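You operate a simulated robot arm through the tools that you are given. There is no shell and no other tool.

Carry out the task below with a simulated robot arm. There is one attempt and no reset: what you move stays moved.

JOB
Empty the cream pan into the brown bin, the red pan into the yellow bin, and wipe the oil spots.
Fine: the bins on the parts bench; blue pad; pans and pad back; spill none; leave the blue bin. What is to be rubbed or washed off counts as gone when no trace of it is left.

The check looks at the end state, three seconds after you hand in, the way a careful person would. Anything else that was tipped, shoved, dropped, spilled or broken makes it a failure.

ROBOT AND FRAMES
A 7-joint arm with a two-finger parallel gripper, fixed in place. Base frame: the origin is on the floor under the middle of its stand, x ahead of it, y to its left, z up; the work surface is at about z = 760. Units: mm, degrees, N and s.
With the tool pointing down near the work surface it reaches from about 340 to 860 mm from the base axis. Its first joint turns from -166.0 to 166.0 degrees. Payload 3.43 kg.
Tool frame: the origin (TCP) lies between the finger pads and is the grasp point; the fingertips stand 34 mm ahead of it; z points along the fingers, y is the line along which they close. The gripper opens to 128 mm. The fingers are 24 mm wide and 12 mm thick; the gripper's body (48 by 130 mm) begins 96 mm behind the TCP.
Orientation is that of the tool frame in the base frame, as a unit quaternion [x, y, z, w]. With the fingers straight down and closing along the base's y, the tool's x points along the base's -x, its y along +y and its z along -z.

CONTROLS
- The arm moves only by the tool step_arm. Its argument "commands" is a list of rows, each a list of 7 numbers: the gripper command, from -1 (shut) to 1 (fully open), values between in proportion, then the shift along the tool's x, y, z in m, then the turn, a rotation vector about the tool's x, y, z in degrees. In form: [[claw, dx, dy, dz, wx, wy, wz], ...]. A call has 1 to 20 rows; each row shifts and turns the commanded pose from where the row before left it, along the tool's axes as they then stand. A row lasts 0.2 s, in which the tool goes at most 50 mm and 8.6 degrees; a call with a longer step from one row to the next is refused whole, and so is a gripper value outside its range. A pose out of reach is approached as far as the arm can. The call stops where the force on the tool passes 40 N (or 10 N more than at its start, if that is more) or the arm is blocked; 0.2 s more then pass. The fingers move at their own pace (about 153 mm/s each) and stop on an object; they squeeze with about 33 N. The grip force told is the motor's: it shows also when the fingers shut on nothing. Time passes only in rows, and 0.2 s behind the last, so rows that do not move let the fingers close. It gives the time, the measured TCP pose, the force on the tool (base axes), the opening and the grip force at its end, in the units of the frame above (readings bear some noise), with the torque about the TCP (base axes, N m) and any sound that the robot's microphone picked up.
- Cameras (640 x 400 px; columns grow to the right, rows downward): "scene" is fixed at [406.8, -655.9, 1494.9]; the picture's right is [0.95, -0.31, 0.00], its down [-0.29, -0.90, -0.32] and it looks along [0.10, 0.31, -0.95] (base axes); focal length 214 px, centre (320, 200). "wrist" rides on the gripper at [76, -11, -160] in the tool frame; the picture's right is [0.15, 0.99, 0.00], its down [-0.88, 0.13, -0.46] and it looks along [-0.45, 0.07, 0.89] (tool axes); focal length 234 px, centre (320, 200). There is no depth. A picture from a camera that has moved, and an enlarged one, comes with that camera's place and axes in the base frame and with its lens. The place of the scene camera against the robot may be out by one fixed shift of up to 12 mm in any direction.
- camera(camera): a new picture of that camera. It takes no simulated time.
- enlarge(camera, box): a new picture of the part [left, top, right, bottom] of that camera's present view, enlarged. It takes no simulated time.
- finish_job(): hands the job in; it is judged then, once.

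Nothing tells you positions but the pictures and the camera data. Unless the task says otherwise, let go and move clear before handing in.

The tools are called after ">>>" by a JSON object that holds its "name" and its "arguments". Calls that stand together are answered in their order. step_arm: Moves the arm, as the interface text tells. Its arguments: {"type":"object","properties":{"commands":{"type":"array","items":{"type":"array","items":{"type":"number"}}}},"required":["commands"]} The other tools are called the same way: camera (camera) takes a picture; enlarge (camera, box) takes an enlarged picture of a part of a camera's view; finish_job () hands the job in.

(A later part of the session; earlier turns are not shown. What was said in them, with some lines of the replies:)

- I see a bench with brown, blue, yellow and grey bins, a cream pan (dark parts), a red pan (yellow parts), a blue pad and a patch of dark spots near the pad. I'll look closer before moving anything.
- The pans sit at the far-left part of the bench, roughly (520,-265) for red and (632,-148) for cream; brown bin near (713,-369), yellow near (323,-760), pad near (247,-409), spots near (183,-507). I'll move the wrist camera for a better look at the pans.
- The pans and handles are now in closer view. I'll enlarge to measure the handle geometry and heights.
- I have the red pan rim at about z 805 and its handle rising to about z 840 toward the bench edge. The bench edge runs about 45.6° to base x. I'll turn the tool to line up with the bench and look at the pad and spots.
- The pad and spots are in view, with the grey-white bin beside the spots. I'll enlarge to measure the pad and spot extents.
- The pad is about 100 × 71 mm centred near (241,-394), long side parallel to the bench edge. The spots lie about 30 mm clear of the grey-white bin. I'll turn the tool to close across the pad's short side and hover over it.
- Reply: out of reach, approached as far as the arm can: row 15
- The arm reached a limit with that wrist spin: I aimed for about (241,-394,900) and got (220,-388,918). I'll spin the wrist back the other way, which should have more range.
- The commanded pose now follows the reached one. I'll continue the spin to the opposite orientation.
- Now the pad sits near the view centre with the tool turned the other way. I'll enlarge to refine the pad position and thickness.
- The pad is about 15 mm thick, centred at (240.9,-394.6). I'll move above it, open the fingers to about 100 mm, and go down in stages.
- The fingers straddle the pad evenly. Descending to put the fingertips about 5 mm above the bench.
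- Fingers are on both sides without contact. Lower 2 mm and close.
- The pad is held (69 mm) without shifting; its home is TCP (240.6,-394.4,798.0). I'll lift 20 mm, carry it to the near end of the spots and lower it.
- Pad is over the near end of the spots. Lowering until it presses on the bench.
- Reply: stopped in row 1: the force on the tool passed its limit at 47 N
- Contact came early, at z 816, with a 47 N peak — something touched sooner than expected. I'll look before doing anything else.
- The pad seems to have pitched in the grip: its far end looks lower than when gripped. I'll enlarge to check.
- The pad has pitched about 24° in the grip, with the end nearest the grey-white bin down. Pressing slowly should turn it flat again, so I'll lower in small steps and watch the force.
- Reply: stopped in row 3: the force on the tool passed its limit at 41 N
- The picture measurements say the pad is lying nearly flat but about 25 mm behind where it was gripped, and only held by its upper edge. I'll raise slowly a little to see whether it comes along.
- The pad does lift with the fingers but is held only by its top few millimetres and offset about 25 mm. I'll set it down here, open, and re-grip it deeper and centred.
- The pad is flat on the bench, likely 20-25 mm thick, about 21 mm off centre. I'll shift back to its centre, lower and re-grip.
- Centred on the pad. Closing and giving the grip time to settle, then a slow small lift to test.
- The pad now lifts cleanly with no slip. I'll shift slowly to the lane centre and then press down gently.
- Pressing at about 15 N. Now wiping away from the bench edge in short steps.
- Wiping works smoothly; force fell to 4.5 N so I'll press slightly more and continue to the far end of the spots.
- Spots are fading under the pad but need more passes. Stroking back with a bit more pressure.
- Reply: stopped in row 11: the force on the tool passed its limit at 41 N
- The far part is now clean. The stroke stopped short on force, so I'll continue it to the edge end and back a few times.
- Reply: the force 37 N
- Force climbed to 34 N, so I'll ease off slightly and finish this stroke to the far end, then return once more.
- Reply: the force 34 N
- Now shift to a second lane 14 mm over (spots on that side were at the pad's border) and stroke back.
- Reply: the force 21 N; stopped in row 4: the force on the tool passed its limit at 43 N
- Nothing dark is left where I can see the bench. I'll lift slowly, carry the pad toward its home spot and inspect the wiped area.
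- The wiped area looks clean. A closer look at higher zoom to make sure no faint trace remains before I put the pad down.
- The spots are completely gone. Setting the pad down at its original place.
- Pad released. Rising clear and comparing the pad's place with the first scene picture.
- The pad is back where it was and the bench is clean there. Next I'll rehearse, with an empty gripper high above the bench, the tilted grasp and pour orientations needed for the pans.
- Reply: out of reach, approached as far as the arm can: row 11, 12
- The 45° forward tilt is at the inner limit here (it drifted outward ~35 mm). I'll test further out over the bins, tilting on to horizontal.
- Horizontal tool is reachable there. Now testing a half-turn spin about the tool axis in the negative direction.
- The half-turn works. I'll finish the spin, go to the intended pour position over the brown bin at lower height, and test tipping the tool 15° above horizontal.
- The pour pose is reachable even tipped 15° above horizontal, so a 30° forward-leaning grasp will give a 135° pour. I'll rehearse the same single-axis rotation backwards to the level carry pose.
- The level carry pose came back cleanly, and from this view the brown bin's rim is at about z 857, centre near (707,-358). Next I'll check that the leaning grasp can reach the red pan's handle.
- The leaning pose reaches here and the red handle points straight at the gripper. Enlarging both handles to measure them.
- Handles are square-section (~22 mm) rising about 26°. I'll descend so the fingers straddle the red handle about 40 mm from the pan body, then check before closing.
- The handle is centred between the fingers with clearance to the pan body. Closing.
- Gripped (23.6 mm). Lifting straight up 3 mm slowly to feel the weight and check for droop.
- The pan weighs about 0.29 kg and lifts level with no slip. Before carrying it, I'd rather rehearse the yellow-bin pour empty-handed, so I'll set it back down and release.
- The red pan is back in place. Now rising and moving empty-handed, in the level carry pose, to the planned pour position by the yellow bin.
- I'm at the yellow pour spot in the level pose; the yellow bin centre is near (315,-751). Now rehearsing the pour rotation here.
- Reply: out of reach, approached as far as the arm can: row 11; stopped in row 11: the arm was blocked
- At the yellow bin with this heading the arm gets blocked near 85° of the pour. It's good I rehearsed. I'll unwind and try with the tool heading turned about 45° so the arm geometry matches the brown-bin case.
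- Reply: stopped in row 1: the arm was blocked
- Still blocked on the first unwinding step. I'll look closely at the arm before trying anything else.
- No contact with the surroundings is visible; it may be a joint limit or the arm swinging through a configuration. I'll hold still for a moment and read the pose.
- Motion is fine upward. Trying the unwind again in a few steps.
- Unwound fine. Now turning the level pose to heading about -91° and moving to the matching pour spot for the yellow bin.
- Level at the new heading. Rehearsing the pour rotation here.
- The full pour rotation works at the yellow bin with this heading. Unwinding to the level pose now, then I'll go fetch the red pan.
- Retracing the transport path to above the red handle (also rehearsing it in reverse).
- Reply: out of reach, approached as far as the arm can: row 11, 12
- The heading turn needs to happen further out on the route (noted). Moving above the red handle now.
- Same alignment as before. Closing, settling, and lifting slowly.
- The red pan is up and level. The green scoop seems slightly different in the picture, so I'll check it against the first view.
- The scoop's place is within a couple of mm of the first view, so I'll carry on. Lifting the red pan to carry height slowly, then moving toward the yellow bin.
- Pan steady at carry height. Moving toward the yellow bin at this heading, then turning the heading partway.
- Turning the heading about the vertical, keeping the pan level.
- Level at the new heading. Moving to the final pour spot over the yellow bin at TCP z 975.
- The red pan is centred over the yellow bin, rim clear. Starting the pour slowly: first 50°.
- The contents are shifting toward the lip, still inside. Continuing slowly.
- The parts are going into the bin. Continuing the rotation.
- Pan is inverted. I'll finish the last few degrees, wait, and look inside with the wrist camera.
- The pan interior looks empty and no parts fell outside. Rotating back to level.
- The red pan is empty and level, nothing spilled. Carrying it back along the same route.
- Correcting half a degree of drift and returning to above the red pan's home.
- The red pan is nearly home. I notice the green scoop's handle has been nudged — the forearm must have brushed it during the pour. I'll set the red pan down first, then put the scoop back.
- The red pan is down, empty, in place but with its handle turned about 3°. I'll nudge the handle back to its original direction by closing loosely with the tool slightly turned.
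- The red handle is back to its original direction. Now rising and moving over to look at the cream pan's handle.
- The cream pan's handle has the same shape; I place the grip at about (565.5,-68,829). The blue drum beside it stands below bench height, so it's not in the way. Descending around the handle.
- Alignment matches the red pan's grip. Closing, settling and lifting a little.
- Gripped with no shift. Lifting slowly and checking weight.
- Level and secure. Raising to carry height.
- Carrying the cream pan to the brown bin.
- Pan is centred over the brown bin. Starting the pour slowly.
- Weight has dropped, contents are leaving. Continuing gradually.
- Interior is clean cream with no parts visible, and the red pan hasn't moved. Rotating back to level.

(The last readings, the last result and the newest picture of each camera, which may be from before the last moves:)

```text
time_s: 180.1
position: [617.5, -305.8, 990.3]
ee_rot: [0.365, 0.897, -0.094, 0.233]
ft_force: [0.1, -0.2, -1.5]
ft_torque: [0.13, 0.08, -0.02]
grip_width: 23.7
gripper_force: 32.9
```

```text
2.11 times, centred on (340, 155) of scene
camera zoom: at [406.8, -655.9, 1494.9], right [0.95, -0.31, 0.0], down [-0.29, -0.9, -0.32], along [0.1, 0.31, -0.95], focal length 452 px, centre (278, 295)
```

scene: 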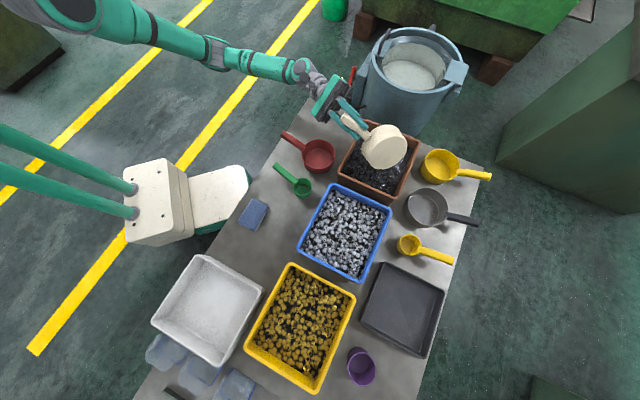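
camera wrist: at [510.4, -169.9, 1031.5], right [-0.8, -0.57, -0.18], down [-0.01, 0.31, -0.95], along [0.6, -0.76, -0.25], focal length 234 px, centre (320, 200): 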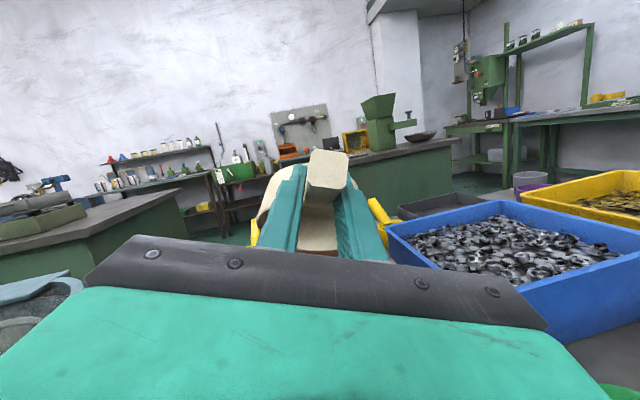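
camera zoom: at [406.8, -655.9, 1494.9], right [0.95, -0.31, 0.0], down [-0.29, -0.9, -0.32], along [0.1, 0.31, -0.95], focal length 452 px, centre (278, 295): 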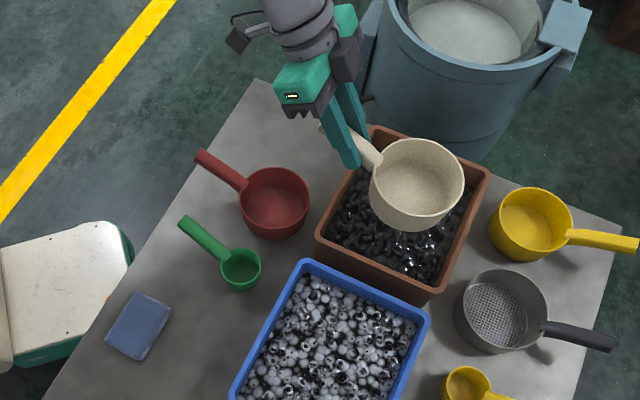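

The cream pan is empty. Correcting the small tilt drift and carrying it back home.

>>> {"name": "step_arm", "arguments": {"commands": [[-1, 0, 0, 0, 0.06, -0.84, -0.06], [-1, 0.008, 0.006, -0.0046, 0, 0, 0], [-1, 0.016, 0.012, -0.0092, 0, 0, 0], [-1, 0.016, 0.012, -0.0092, 0, 0, 0], [-1, 0.016, 0.012, -0.0092, 0, 0, 0], [-1, 0.016, 0.012, -0.0092, 0, 0, 0], [-1, 0.016, 0.012, -0.0092, 0, 0, 0], [-1, 0.016, 0.012, -0.0092, 0, 0, 0], [-1, 0.016, 0.012, -0.0092, 0, 0, 0], [-1, 0.016, 0.012, -0.0092, 0, 0, 0], [-1, 0.016, 0.012, -0.0092, 0, 0, 0], [-1, 0.016, 0.012, -0.0092, 0, 0, 0], [-1, 0.008, 0.006, -0.0046, 0, 0, 0], [-1, 0, 0, 0, 0, 0, 0]]}}

>>> {"name": "camera", "arguments": {"camera": "wrist"}}

```text
time_s: 183.1
position: [564.0, -69.5, 991.3]
ee_rot: [0.363, 0.895, -0.099, 0.238]
ft_force: [-0.8, 0.6, -2.6]
ft_torque: [0.1, 0.13, 0.01]
grip_width: 23.7
gripper_force: 32.8
```

```text
taken
camera wrist: at [451.2, 24.2, 1091.9], right [0.6, 0.8, -0.08], down [0.48, -0.28, 0.83], along [0.64, -0.54, -0.55], focal length 234 px, centre (320, 200)
```

wrist: 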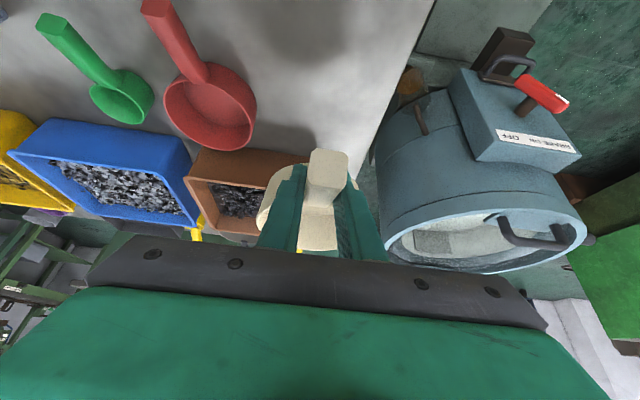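

Lowering the cream pan home.

>>> {"name": "step_arm", "arguments": {"commands": [[-1, 0.005, 0, 0.0087, 0, 0, 0], [-1, 0.0099, 0, 0.0173, 0, 0, 0], [-1, 0.0099, 0, 0.0173, 0, 0, 0], [-1, 0.0099, 0, 0.0173, 0, 0, 0], [-1, 0.0099, 0, 0.0173, 0, 0, 0], [-1, 0.0099, 0, 0.0173, 0, 0, 0], [-1, 0.0099, 0, 0.0173, 0, 0, 0], [-1, 0.006, 0, 0.0104, 0, 0, 0], [-1, 0.003, 0, 0.0052, 0, 0, 0], [-1, 0, 0, 0, 0, 0, 0]]}}

>>> {"name": "enlarge", "arguments": {"camera": "scene", "box": [270, 60, 370, 150]}}

```text
time_s: 185.3
position: [564.4, -70.7, 840.6]
ee_rot: [0.363, 0.895, -0.098, 0.239]
ft_force: [-0.2, 0.2, -2.5]
ft_torque: [0.13, 0.09, 0.03]
grip_width: 23.5
gripper_force: 33.2
```

```text
4.44 times, centred on (320, 105) of scene
camera zoom: at [406.8, -655.9, 1494.9], right [0.95, -0.31, 0.0], down [-0.29, -0.9, -0.32], along [0.1, 0.31, -0.95], focal length 953 px, centre (320, 622)
```

zoom: 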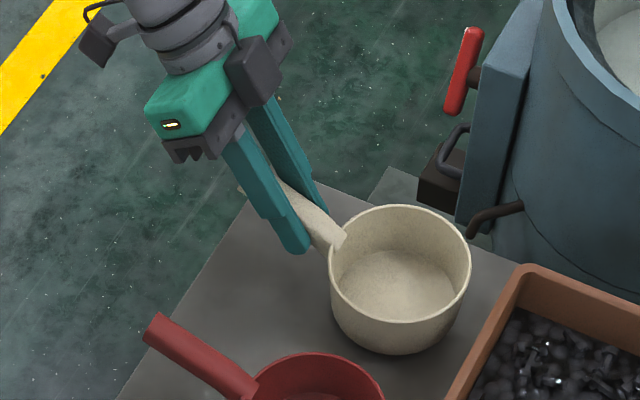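

>>> {"name": "step_arm", "arguments": {"commands": [[-1, 0.002, 0, 0.0035, 0, 0, 0], [-1, 0.0015, 0, 0.0026, 0, 0, 0], [-1, 0.0008, 0, 0.0013, 0, 0, 0], [-1, 0, 0, 0, 0, 0, 0]]}}

```text
time_s: 186.3
position: [562.3, -71.3, 831.7]
ee_rot: [0.363, 0.895, -0.098, 0.239]
ft_force: [0.7, -0.5, -1.5]
ft_torque: [0.14, 0.13, 0.0]
grip_width: 23.5
gripper_force: 33.2
```

>>> {"name": "step_arm", "arguments": {"commands": [[-1, 0.0004, 0, 0.0007, 0, 0, 0], [-1, 0.0004, 0, 0.0007, 0, 0, 0], [-1, 0, 0, 0, 0, 0, 0]]}}

```text
time_s: 187.1
position: [563.9, -71.1, 832.2]
ee_rot: [0.364, 0.895, -0.099, 0.239]
ft_force: [-2.1, 2.2, 16.2]
ft_torque: [-0.69, -0.65, -0.06]
grip_width: 23.4
gripper_force: 33.3
```

It's touching down. Easing off slightly and releasing.

>>> {"name": "step_arm", "arguments": {"commands": [[-1, -0.0002, 0, -0.0003, 0, 0, 0], [-0.65, 0, 0, 0, 0, 0, 0], [-0.6, 0, 0, 0, 0, 0, 0], [-0.4, 0, 0, 0, 0, 0, 0], [0.0, 0, 0, 0, 0, 0, 0], [0.0, 0, 0, 0, 0, 0, 0]]}}

>>> {"name": "enlarge", "arguments": {"camera": "scene", "box": [270, 60, 370, 150]}}

>>> {"name": "enlarge", "arguments": {"camera": "scene", "box": [200, 80, 360, 180]}}

```text
time_s: 188.5
position: [562.3, -72.4, 832.2]
ee_rot: [0.364, 0.895, -0.098, 0.239]
ft_force: [0.3, 0.5, 0.1]
ft_torque: [0.01, 0.01, -0.01]
grip_width: 64.0
gripper_force: 0.2
```

```text
4.44 times, centred on (320, 105) of scene
camera zoom: at [406.8, -655.9, 1494.9], right [0.95, -0.31, 0.0], down [-0.29, -0.9, -0.32], along [0.1, 0.31, -0.95], focal length 953 px, centre (320, 622)
```

zoom: 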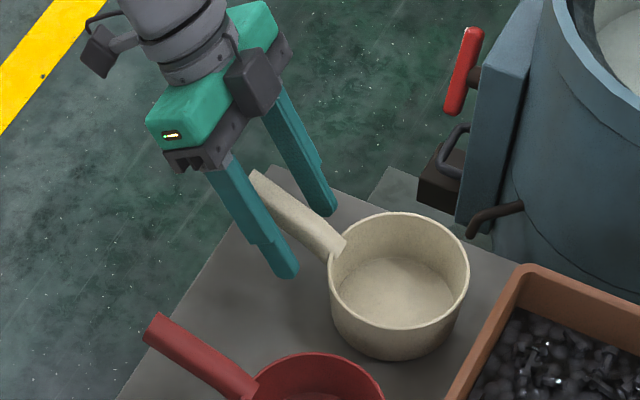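

```text
4.00 times, centred on (280, 130) of scene
camera zoom: at [406.8, -655.9, 1494.9], right [0.95, -0.31, 0.0], down [-0.29, -0.9, -0.32], along [0.1, 0.31, -0.95], focal length 858 px, centre (480, 480)
```

zoom: 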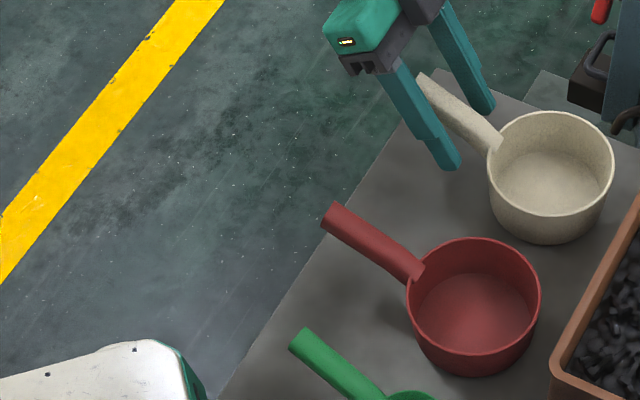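

The cream pan is home. Now the green scoop: comparing its present pose with the first picture.

>>> {"name": "enlarge", "arguments": {"camera": "scene", "box": [200, 170, 360, 270]}}

>>> {"name": "enlarge", "arguments": {"camera": "scene", "box": [250, 150, 330, 200]}}

>>> {"name": "camera", "arguments": {"camera": "scene"}}

```text
4.00 times, centred on (280, 220) of scene
camera zoom: at [406.8, -655.9, 1494.9], right [0.95, -0.31, 0.0], down [-0.29, -0.9, -0.32], along [0.1, 0.31, -0.95], focal length 858 px, centre (480, 120)
```

zoom: 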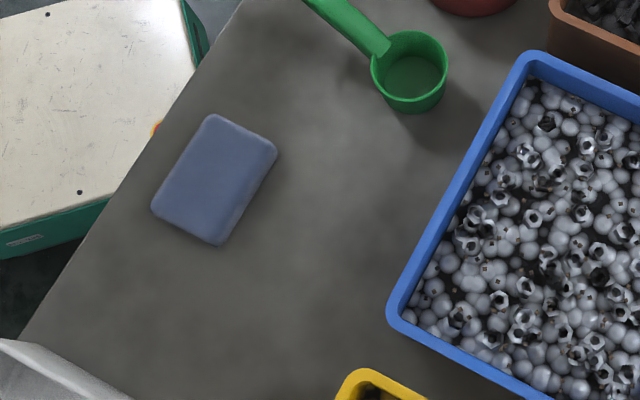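

```text
8.00 times, centred on (290, 175) of scene
camera zoom: at [406.8, -655.9, 1494.9], right [0.95, -0.31, 0.0], down [-0.29, -0.9, -0.32], along [0.1, 0.31, -0.95], focal length 1716 px, centre (560, 400)
```

zoom: 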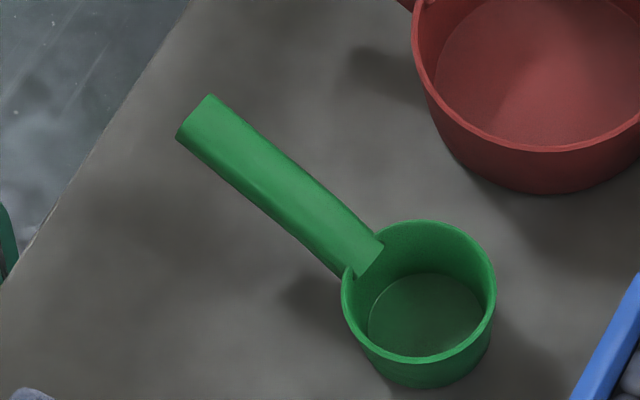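

```text
taken
```

scene: 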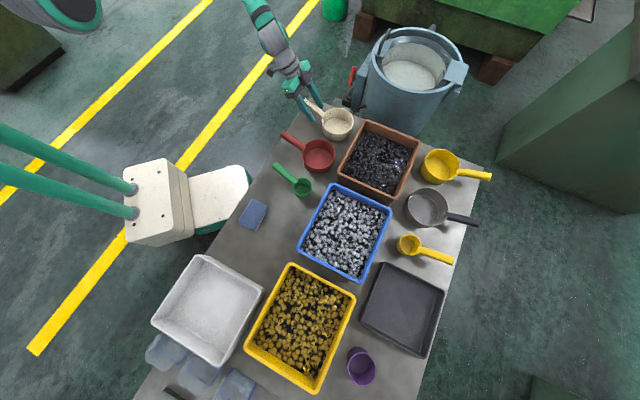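

The scoop was shoved about 7 mm at the cup and its handle turned about 8°. I'll put it back by gripping its handle. First, moving above it with the tool lined up to its current handle direction.

>>> {"name": "step_arm", "arguments": {"commands": [[0.0, -0.0166, 0, -0.0289, 0, 0, 0], [0.0, -0.0166, 0, -0.0289, 0, 0, 0], [0.0, -0.0166, 0, -0.0289, 0, 0, 0], [0.0, -0.0018, -0.0404, 0.001, 0, 0, 0], [0.0, -0.0018, -0.0404, 0.001, 0, 0, 0], [0.0, -0.0018, -0.0404, 0.001, 0, 0, 0], [0.0, -0.0018, -0.0404, 0.001, 0, 0, 0], [0.0, -0.0018, -0.0404, 0.001, 0, 0, 0], [0.0, -0.0018, -0.0404, 0.001, 0, 0, 0], [0.0, -0.0018, -0.0404, 0.001, 0, 0, 0], [0.0, 0, 0, 0, 2.4, 0, 4.15], [0.0, 0, 0, 0, 2.4, 0, 4.15], [0.0, 0, 0, 0, 0, 0, 0]]}}

>>> {"name": "camera", "arguments": {"camera": "wrist"}}

>>> {"name": "enlarge", "arguments": {"camera": "wrist", "box": [240, 60, 400, 220]}}

>>> {"name": "enlarge", "arguments": {"camera": "scene", "box": [230, 70, 390, 200]}}

```text
time_s: 191.3
position: [375.8, -285.1, 933.5]
ee_rot: [0.439, 0.86, -0.118, 0.229]
ft_force: [0.1, 0.1, 0.5]
ft_torque: [0.03, -0.02, 0.04]
grip_width: 63.9
gripper_force: 0.0
```

```text
taken
camera wrist: at [280.1, -174.0, 1035.7], right [0.73, 0.68, -0.08], down [0.42, -0.36, 0.83], along [0.54, -0.64, -0.55], focal length 234 px, centre (320, 200)
```

wrist: 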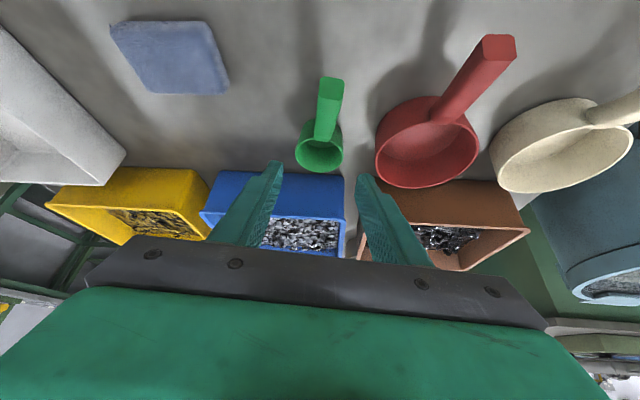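

```text
2.50 times, centred on (320, 140) of wrist
camera zoom: at [280.1, -174.0, 1035.7], right [0.73, 0.68, -0.08], down [0.42, -0.36, 0.83], along [0.54, -0.64, -0.55], focal length 585 px, centre (320, 350)
```

zoom: 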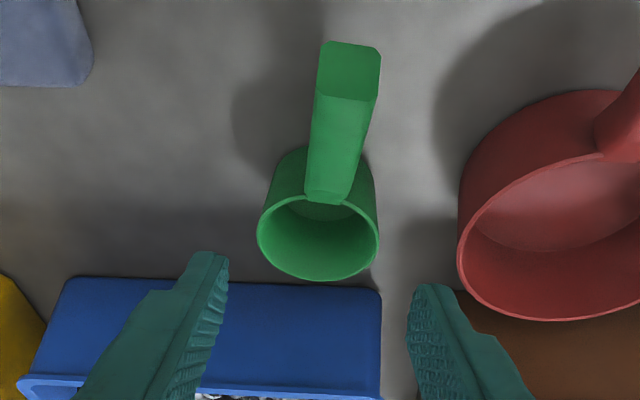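

```text
3.08 times, centred on (310, 135) of scene
camera zoom: at [406.8, -655.9, 1494.9], right [0.95, -0.31, 0.0], down [-0.29, -0.9, -0.32], along [0.1, 0.31, -0.95], focal length 660 px, centre (351, 400)
```

zoom: 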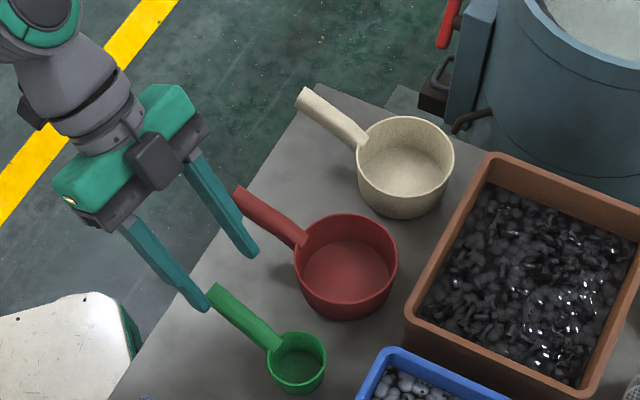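

The scoop's cup is at about (431,-361) and its handle direction matches the tool. Descending around the handle.

>>> {"name": "step_arm", "arguments": {"commands": [[0.0, 0.0101, 0, 0.0241, 0, 0, 0], [0.0, 0.0101, 0, 0.0241, 0, 0, 0], [0.0, 0.0101, 0, 0.0241, 0, 0, 0], [0.0, 0.0101, 0, 0.0241, 0, 0, 0], [0.0, 0, 0, 0, 0, 0, 0]]}}

>>> {"name": "enlarge", "arguments": {"camera": "wrist", "box": [240, 100, 400, 240]}}

>>> {"name": "enlarge", "arguments": {"camera": "scene", "box": [230, 120, 330, 210]}}

```text
time_s: 192.5
position: [383.0, -295.3, 828.9]
ee_rot: [0.437, 0.862, -0.118, 0.229]
ft_force: [-0.4, 0.7, -0.3]
ft_torque: [-0.01, -0.01, 0.01]
grip_width: 64.0
gripper_force: 0.1
```

```text
2.86 times, centred on (320, 170) of wrist
camera zoom: at [287.5, -183.9, 931.9], right [0.72, 0.69, -0.08], down [0.42, -0.35, 0.83], along [0.55, -0.64, -0.55], focal length 669 px, centre (320, 286)
```

zoom: 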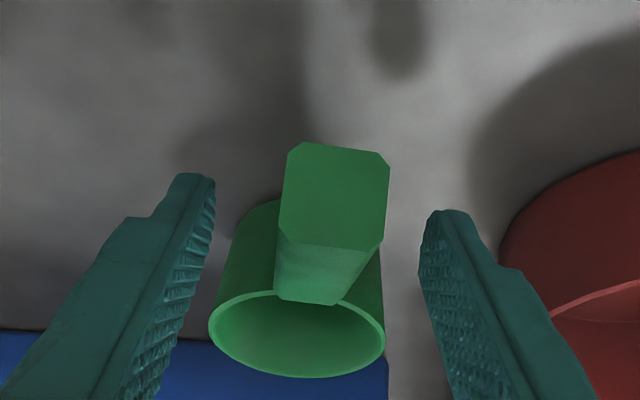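

```text
4.44 times, centred on (280, 165) of scene
camera zoom: at [406.8, -655.9, 1494.9], right [0.95, -0.31, 0.0], down [-0.29, -0.9, -0.32], along [0.1, 0.31, -0.95], focal length 953 px, centre (498, 356)
```

zoom: 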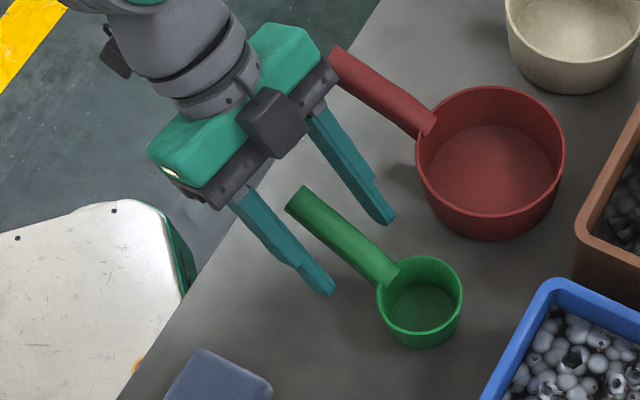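

Gripping the scoop, lifting a few millimetres, then shifting 14 mm and turning it back about 8.7°.

>>> {"name": "step_arm", "arguments": {"commands": [[-0.4, 0, 0, 0, 0, 0, 0], [-1, 0, 0, 0, 0, 0, 0], [-1, 0, 0, 0, 0, 0, 0], [-1, 0, 0, 0, 0, 0, 0], [-1, 0, 0, 0, 0, 0, 0], [-1, -0.001, 0, -0.0017, 0, 0, 0], [-1, -0.001, 0, -0.0017, 0, 0, 0], [-1, -0.002, 0, -0.0035, 0, 0, 0], [-1, 0, 0, 0, 0, 0, 0]]}}

>>> {"name": "enlarge", "arguments": {"camera": "wrist", "box": [240, 100, 400, 240]}}

>>> {"name": "enlarge", "arguments": {"camera": "scene", "box": [230, 120, 330, 210]}}

```text
time_s: 194.5
position: [384.1, -294.3, 836.7]
ee_rot: [0.437, 0.862, -0.118, 0.228]
ft_force: [0.1, 0.1, -1.8]
ft_torque: [0.06, 0.03, -0.01]
grip_width: 23.2
gripper_force: 32.9
```

```text
2.86 times, centred on (320, 170) of wrist
camera zoom: at [288.7, -183.6, 939.5], right [0.72, 0.69, -0.08], down [0.42, -0.35, 0.83], along [0.55, -0.63, -0.55], focal length 669 px, centre (320, 286)
```

zoom: 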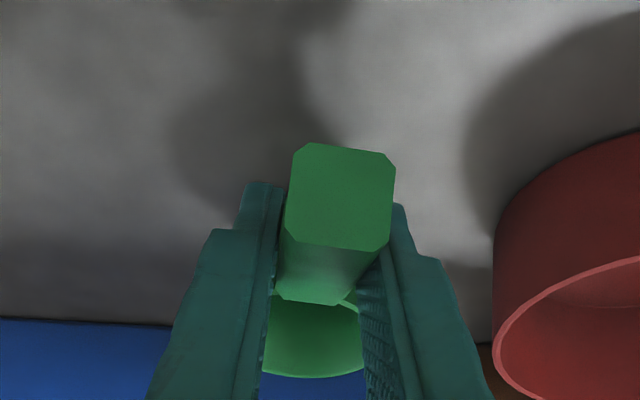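

```text
4.44 times, centred on (280, 165) of scene
camera zoom: at [406.8, -655.9, 1494.9], right [0.95, -0.31, 0.0], down [-0.29, -0.9, -0.32], along [0.1, 0.31, -0.95], focal length 953 px, centre (498, 356)
```

zoom: 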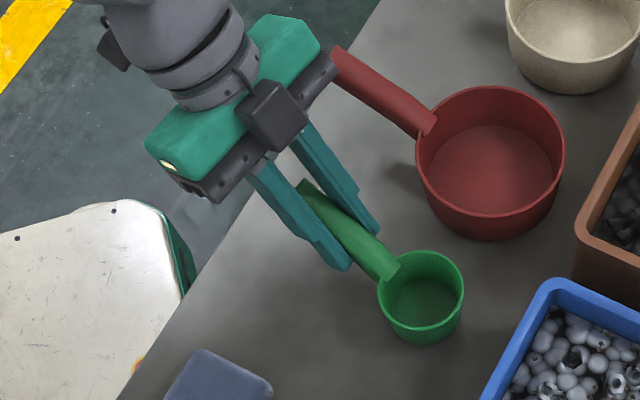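

>>> {"name": "step_arm", "arguments": {"commands": [[-1, 0.0029, -0.0062, -0.0017, 0, 0, 0], [-1, 0.0029, -0.0062, -0.0017, 0, 0, 0], [-1, 0, 0, 0, -1.66, 0, -2.9], [-1, 0, 0, 0, -1.66, 0, -2.9], [-1, 0, 0, 0, -1.66, 0, -2.9], [-1, 0, 0, 0, 0, 0, 0]]}}

>>> {"name": "enlarge", "arguments": {"camera": "scene", "box": [200, 170, 360, 270]}}

>>> {"name": "enlarge", "arguments": {"camera": "scene", "box": [250, 150, 330, 200]}}

```text
time_s: 195.9
position: [368.9, -296.3, 836.2]
ee_rot: [0.361, 0.896, -0.098, 0.239]
ft_force: [0.6, 0.0, -1.7]
ft_torque: [0.07, 0.06, 0.01]
grip_width: 23.4
gripper_force: 33.1
```

```text
4.00 times, centred on (280, 220) of scene
camera zoom: at [406.8, -655.9, 1494.9], right [0.95, -0.31, 0.0], down [-0.29, -0.9, -0.32], along [0.1, 0.31, -0.95], focal length 858 px, centre (480, 120)
```

zoom: 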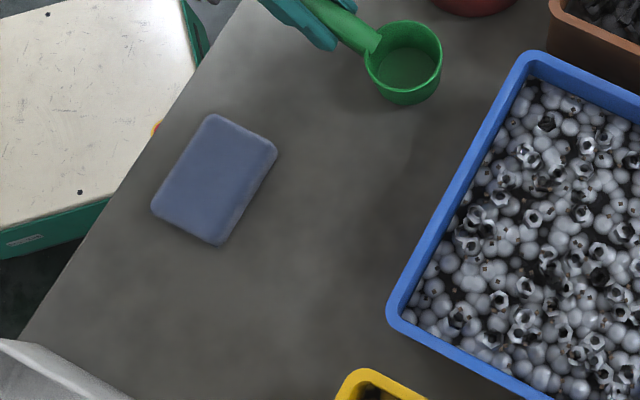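

```text
8.00 times, centred on (290, 175) of scene
camera zoom: at [406.8, -655.9, 1494.9], right [0.95, -0.31, 0.0], down [-0.29, -0.9, -0.32], along [0.1, 0.31, -0.95], focal length 1716 px, centre (560, 400)
```

zoom: 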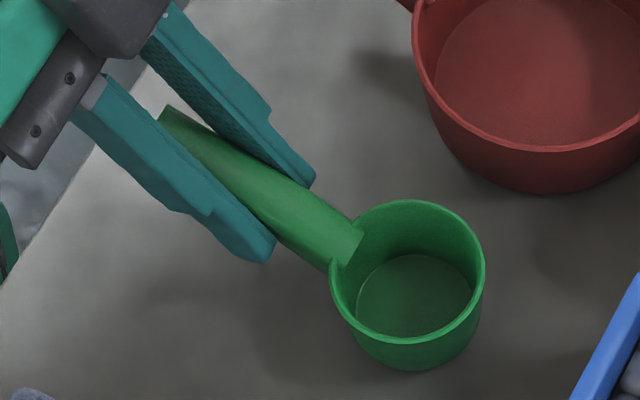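

Very close now. A final 1° and 1.6 mm adjustment, then lowering the scoop.

>>> {"name": "step_arm", "arguments": {"commands": [[-1, 0.001, -0.0011, -0.0006, 0.5, 0, 0.87], [-1, 0.001, 0, 0.0017, 0, 0, 0], [-1, 0.001, 0, 0.0017, 0, 0, 0], [-1, 0.0005, 0, 0.0009, 0, 0, 0], [-1, 0.0005, 0, 0.0009, 0, 0, 0], [-1, 0, 0, 0, 0, 0, 0]]}}

```text
time_s: 197.3
position: [368.7, -295.2, 831.7]
ee_rot: [0.367, 0.894, -0.1, 0.238]
ft_force: [-0.7, 0.4, -1.2]
ft_torque: [0.06, 0.08, -0.02]
grip_width: 23.1
gripper_force: 32.9
```

>>> {"name": "step_arm", "arguments": {"commands": [[-1, 0.0005, 0, 0.0009, 0, 0, 0], [-1, 0.0004, 0, 0.0007, 0, 0, 0], [-1, 0, 0, 0, 0, 0, 0]]}}

```text
time_s: 198.1
position: [369.3, -295.3, 829.8]
ee_rot: [0.367, 0.894, -0.1, 0.237]
ft_force: [-0.8, 0.1, -1.5]
ft_torque: [0.04, 0.01, -0.04]
grip_width: 23.1
gripper_force: 33.1
```

>>> {"name": "step_arm", "arguments": {"commands": [[-1, 0.0004, 0, 0.0007, 0, 0, 0], [-1, 0, 0, 0, 0, 0, 0]]}}

>>> {"name": "enlarge", "arguments": {"camera": "scene", "box": [200, 170, 360, 270]}}

>>> {"name": "enlarge", "arguments": {"camera": "scene", "box": [250, 150, 330, 200]}}

```text
time_s: 198.7
position: [368.5, -295.8, 830.9]
ee_rot: [0.367, 0.894, -0.1, 0.239]
ft_force: [-2.5, 4.6, 18.4]
ft_torque: [-0.49, -0.7, 0.14]
grip_width: 23.4
gripper_force: 32.9
```

```text
4.00 times, centred on (280, 220) of scene
camera zoom: at [406.8, -655.9, 1494.9], right [0.95, -0.31, 0.0], down [-0.29, -0.9, -0.32], along [0.1, 0.31, -0.95], focal length 858 px, centre (480, 120)
```

zoom: 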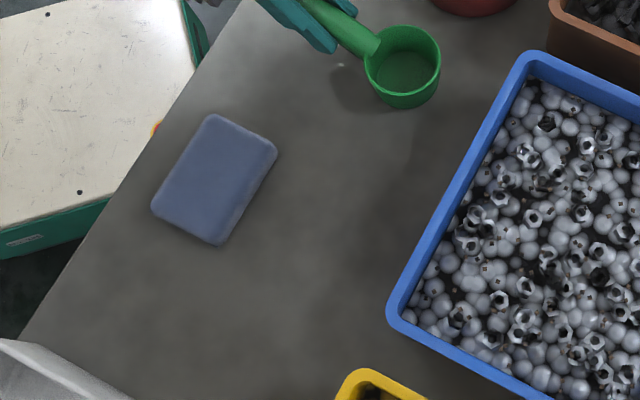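

```text
8.00 times, centred on (290, 175) of scene
camera zoom: at [406.8, -655.9, 1494.9], right [0.95, -0.31, 0.0], down [-0.29, -0.9, -0.32], along [0.1, 0.31, -0.95], focal length 1716 px, centre (560, 400)
```

zoom: 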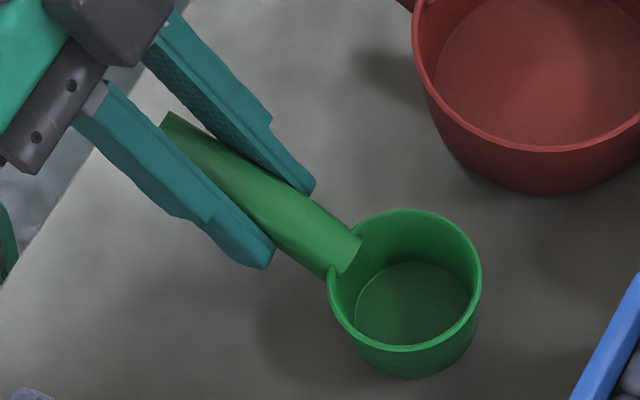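

The scoop matches its first-picture place within about a millimetre or two. Releasing gently.

>>> {"name": "step_arm", "arguments": {"commands": [[-1, -0.0002, 0, -0.0003, 0, 0, 0], [-0.65, 0, 0, 0, 0, 0, 0], [-0.6, 0, 0, 0, 0, 0, 0], [-0.4, 0, 0, 0, 0, 0, 0], [0.0, 0, 0, 0, 0, 0, 0], [0.0, 0, 0, 0, 0, 0, 0]]}}

>>> {"name": "enlarge", "arguments": {"camera": "scene", "box": [250, 150, 330, 200]}}

>>> {"name": "enlarge", "arguments": {"camera": "scene", "box": [200, 80, 360, 180]}}

```text
time_s: 200.1
position: [368.6, -296.1, 829.1]
ee_rot: [0.367, 0.894, -0.1, 0.238]
ft_force: [0.1, -1.1, 0.7]
ft_torque: [0.02, 0.0, 0.01]
grip_width: 64.3
gripper_force: 0.1
```

```text
8.00 times, centred on (290, 175) of scene
camera zoom: at [406.8, -655.9, 1494.9], right [0.95, -0.31, 0.0], down [-0.29, -0.9, -0.32], along [0.1, 0.31, -0.95], focal length 1716 px, centre (560, 400)
```

zoom: 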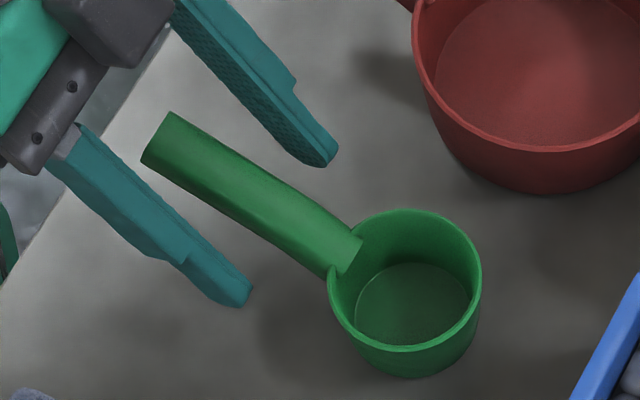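

```text
4.00 times, centred on (280, 130) of scene
camera zoom: at [406.8, -655.9, 1494.9], right [0.95, -0.31, 0.0], down [-0.29, -0.9, -0.32], along [0.1, 0.31, -0.95], focal length 858 px, centre (480, 480)
```

zoom: 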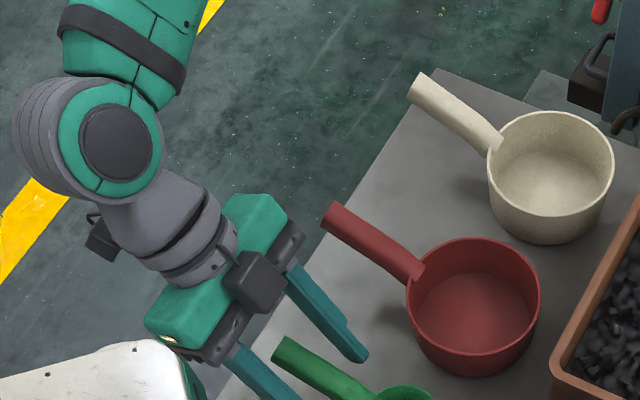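

All three handles now match the first picture. Rising clear and moving away for a final check of the whole scene.

>>> {"name": "step_arm", "arguments": {"commands": [[0.0, -0.0083, 0, -0.0145, 0, 0, 0], [0.0, -0.0166, 0, -0.0289, 0, 0, 0], [0.0, -0.0166, 0, -0.0289, 0, 0, 0], [0.0, -0.0166, 0, -0.0289, 0, 0, 0], [0.0, -0.0166, 0, -0.0289, 0, 0, 0], [0.0, -0.0166, 0, -0.0289, 0, 0, 0], [0.0, 0, 0, 0, 0, 0, 0]]}}

>>> {"name": "camera", "arguments": {"camera": "scene"}}

>>> {"name": "camera", "arguments": {"camera": "wrist"}}

>>> {"name": "enlarge", "arguments": {"camera": "scene", "box": [120, 240, 376, 400]}}

>>> {"name": "enlarge", "arguments": {"camera": "scene", "box": [330, 100, 522, 220]}}

>>> {"name": "enlarge", "arguments": {"camera": "scene", "box": [200, 170, 360, 270]}}

```text
time_s: 201.7
position: [379.2, -305.0, 1009.4]
ee_rot: [0.367, 0.894, -0.1, 0.237]
ft_force: [-0.3, 0.4, 0.5]
ft_torque: [-0.02, 0.01, -0.01]
grip_width: 64.2
gripper_force: 0.1
out of reach, approached as far as the arm can: row 4, 5
```

```text
taken
```

scene: 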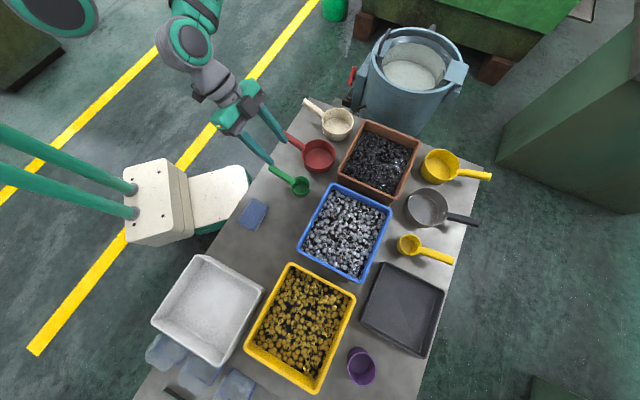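

```text
taken
camera wrist: at [266.9, -209.8, 1111.4], right [0.61, 0.79, -0.08], down [0.48, -0.28, 0.83], along [0.64, -0.54, -0.55], focal length 234 px, centre (320, 200)
```

wrist: 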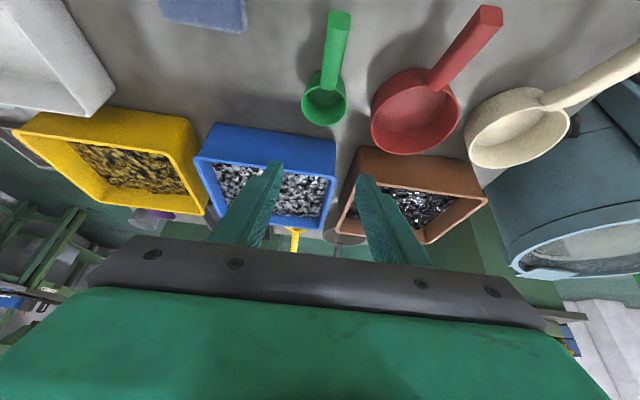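

```text
2.50 times, centred on (248, 320) of scene
camera zoom: at [406.8, -655.9, 1494.9], right [0.95, -0.31, 0.0], down [-0.29, -0.9, -0.32], along [0.1, 0.31, -0.95], focal length 536 px, centre (500, -100)
```

zoom: 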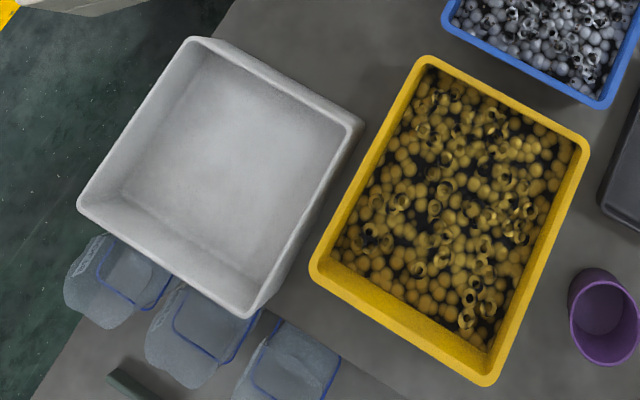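

```text
3.33 times, centred on (426, 160) of scene
camera zoom: at [406.8, -655.9, 1494.9], right [0.95, -0.31, 0.0], down [-0.29, -0.9, -0.32], along [0.1, 0.31, -0.95], focal length 715 px, centre (-33, 333)
```

zoom: 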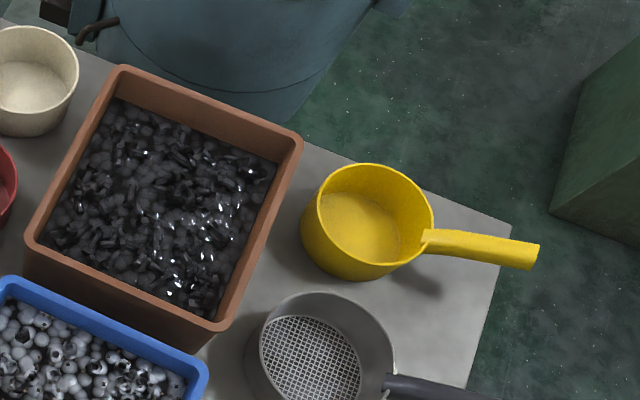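

```text
4.00 times, centred on (280, 220) of scene
camera zoom: at [406.8, -655.9, 1494.9], right [0.95, -0.31, 0.0], down [-0.29, -0.9, -0.32], along [0.1, 0.31, -0.95], focal length 858 px, centre (480, 120)
```

zoom: 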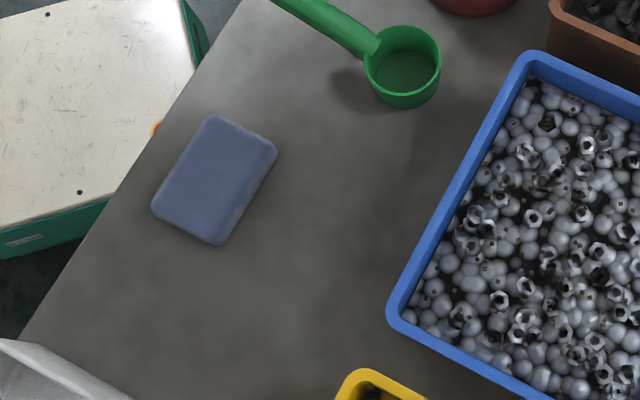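

Everything matches the first view. One more close look around both target bins for any stray parts and inside the pans.

>>> {"name": "enlarge", "arguments": {"camera": "scene", "box": [310, 95, 440, 210]}}

>>> {"name": "enlarge", "arguments": {"camera": "scene", "box": [235, 250, 385, 400]}}

>>> {"name": "enlarge", "arguments": {"camera": "scene", "box": [260, 85, 370, 180]}}

>>> {"name": "enlarge", "arguments": {"camera": "scene", "box": [205, 225, 275, 275]}}

```text
3.48 times, centred on (375, 152) of scene
camera zoom: at [406.8, -655.9, 1494.9], right [0.95, -0.31, 0.0], down [-0.29, -0.9, -0.32], along [0.1, 0.31, -0.95], focal length 746 px, centre (129, 365)
```

zoom: 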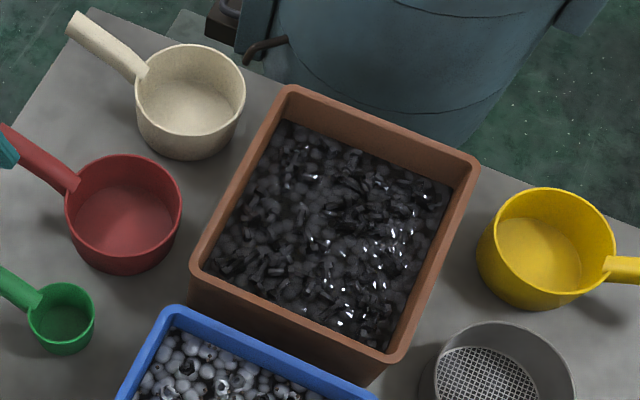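

```text
2.67 times, centred on (310, 325) of scene
camera zoom: at [406.8, -655.9, 1494.9], right [0.95, -0.31, 0.0], down [-0.29, -0.9, -0.32], along [0.1, 0.31, -0.95], focal length 572 px, centre (347, -133)
```

zoom: 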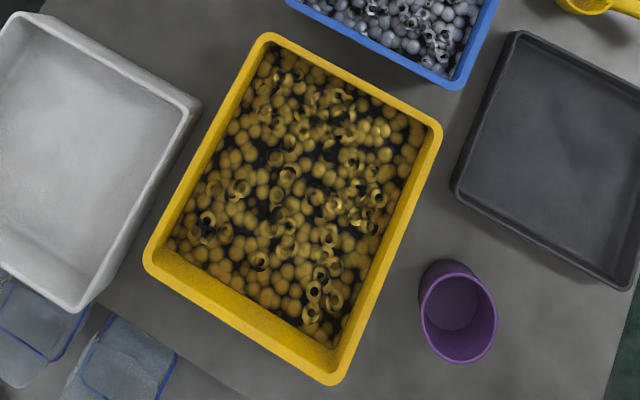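

```text
4.21 times, centred on (315, 132) of scene
camera zoom: at [406.8, -655.9, 1494.9], right [0.95, -0.31, 0.0], down [-0.29, -0.9, -0.32], along [0.1, 0.31, -0.95], focal length 903 px, centre (341, 484)
```

zoom: 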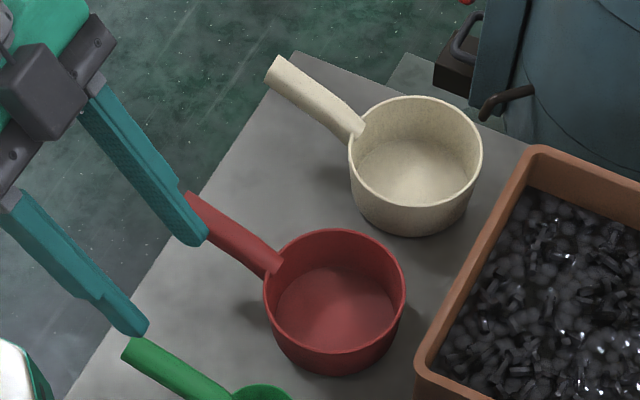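

```text
8.00 times, centred on (240, 250) of scene
camera zoom: at [406.8, -655.9, 1494.9], right [0.95, -0.31, 0.0], down [-0.29, -0.9, -0.32], along [0.1, 0.31, -0.95], focal length 1716 px, centre (960, -200)
```

zoom: 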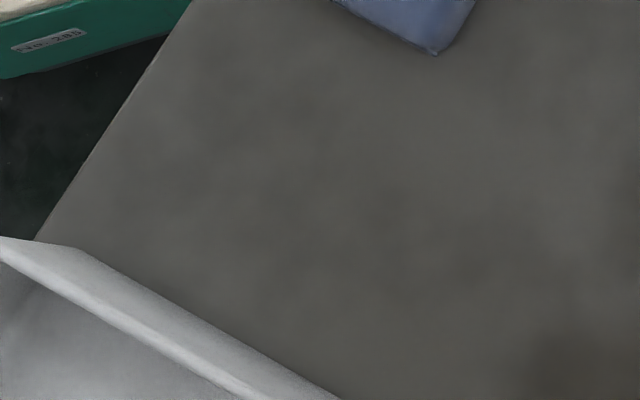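

>>> {"name": "enlarge", "arguments": {"camera": "wrist", "box": [330, 60, 560, 260]}}

>>> {"name": "enlarge", "arguments": {"camera": "wrist", "box": [0, 60, 240, 260]}}

```text
2.00 times, centred on (445, 160) of wrist
camera zoom: at [266.9, -209.8, 1111.4], right [0.61, 0.79, -0.08], down [0.48, -0.28, 0.83], along [0.64, -0.54, -0.55], focal length 468 px, centre (70, 280)
```

zoom: 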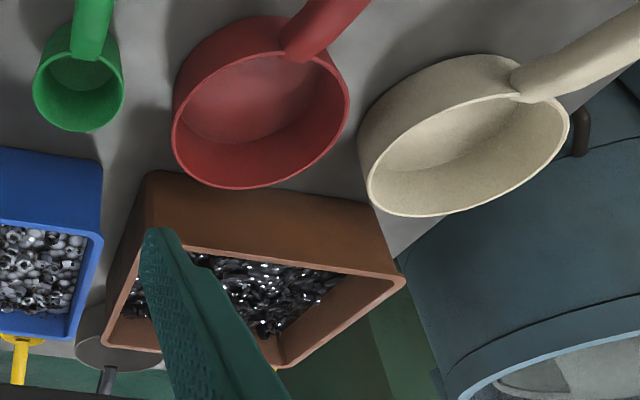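

```text
2.00 times, centred on (120, 160) of wrist
camera zoom: at [266.9, -209.8, 1111.4], right [0.61, 0.79, -0.08], down [0.48, -0.28, 0.83], along [0.64, -0.54, -0.55], focal length 468 px, centre (720, 280)
```

zoom: 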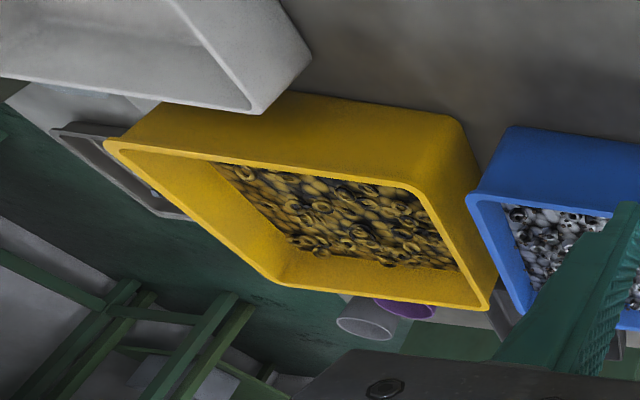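

The red and cream pans are empty and back in place, their parts are in the yellow and brown bins, and the oil spots are gone. The blue pad and the green scoop are back where they started. The blue bin is untouched, I see no stray parts, and the gripper is clear, so I'm handing in.

>>> {"name": "finish_job", "arguments": {}}

```text
The job is handed in.
```

I handed the job in. The cream pan is emptied into the brown bin, the red pan into the yellow bin, and no trace of the oil spots shows at full zoom.

- **Pans and pad:** both pans and the blue pad are back within a few millimetres of where they started, judged against the first picture.
- **Spills:** I saw no stray parts on the bench or around the bins. A small strip behind the brown bin, next to the drum, was hard to see.
- **Blue bin:** not touched.
- **Green scoop:** the scoop shifted about 7 mm and its handle turned about 8° while I was working at the yellow bin, most likely brushed by the forearm. I gripped it and put it back to within 1–2 mm of its original place.
- **Pad grip:** the first time I lifted the pad it slipped in the gripper. I set it down, gripped it again, and wiped without further trouble.
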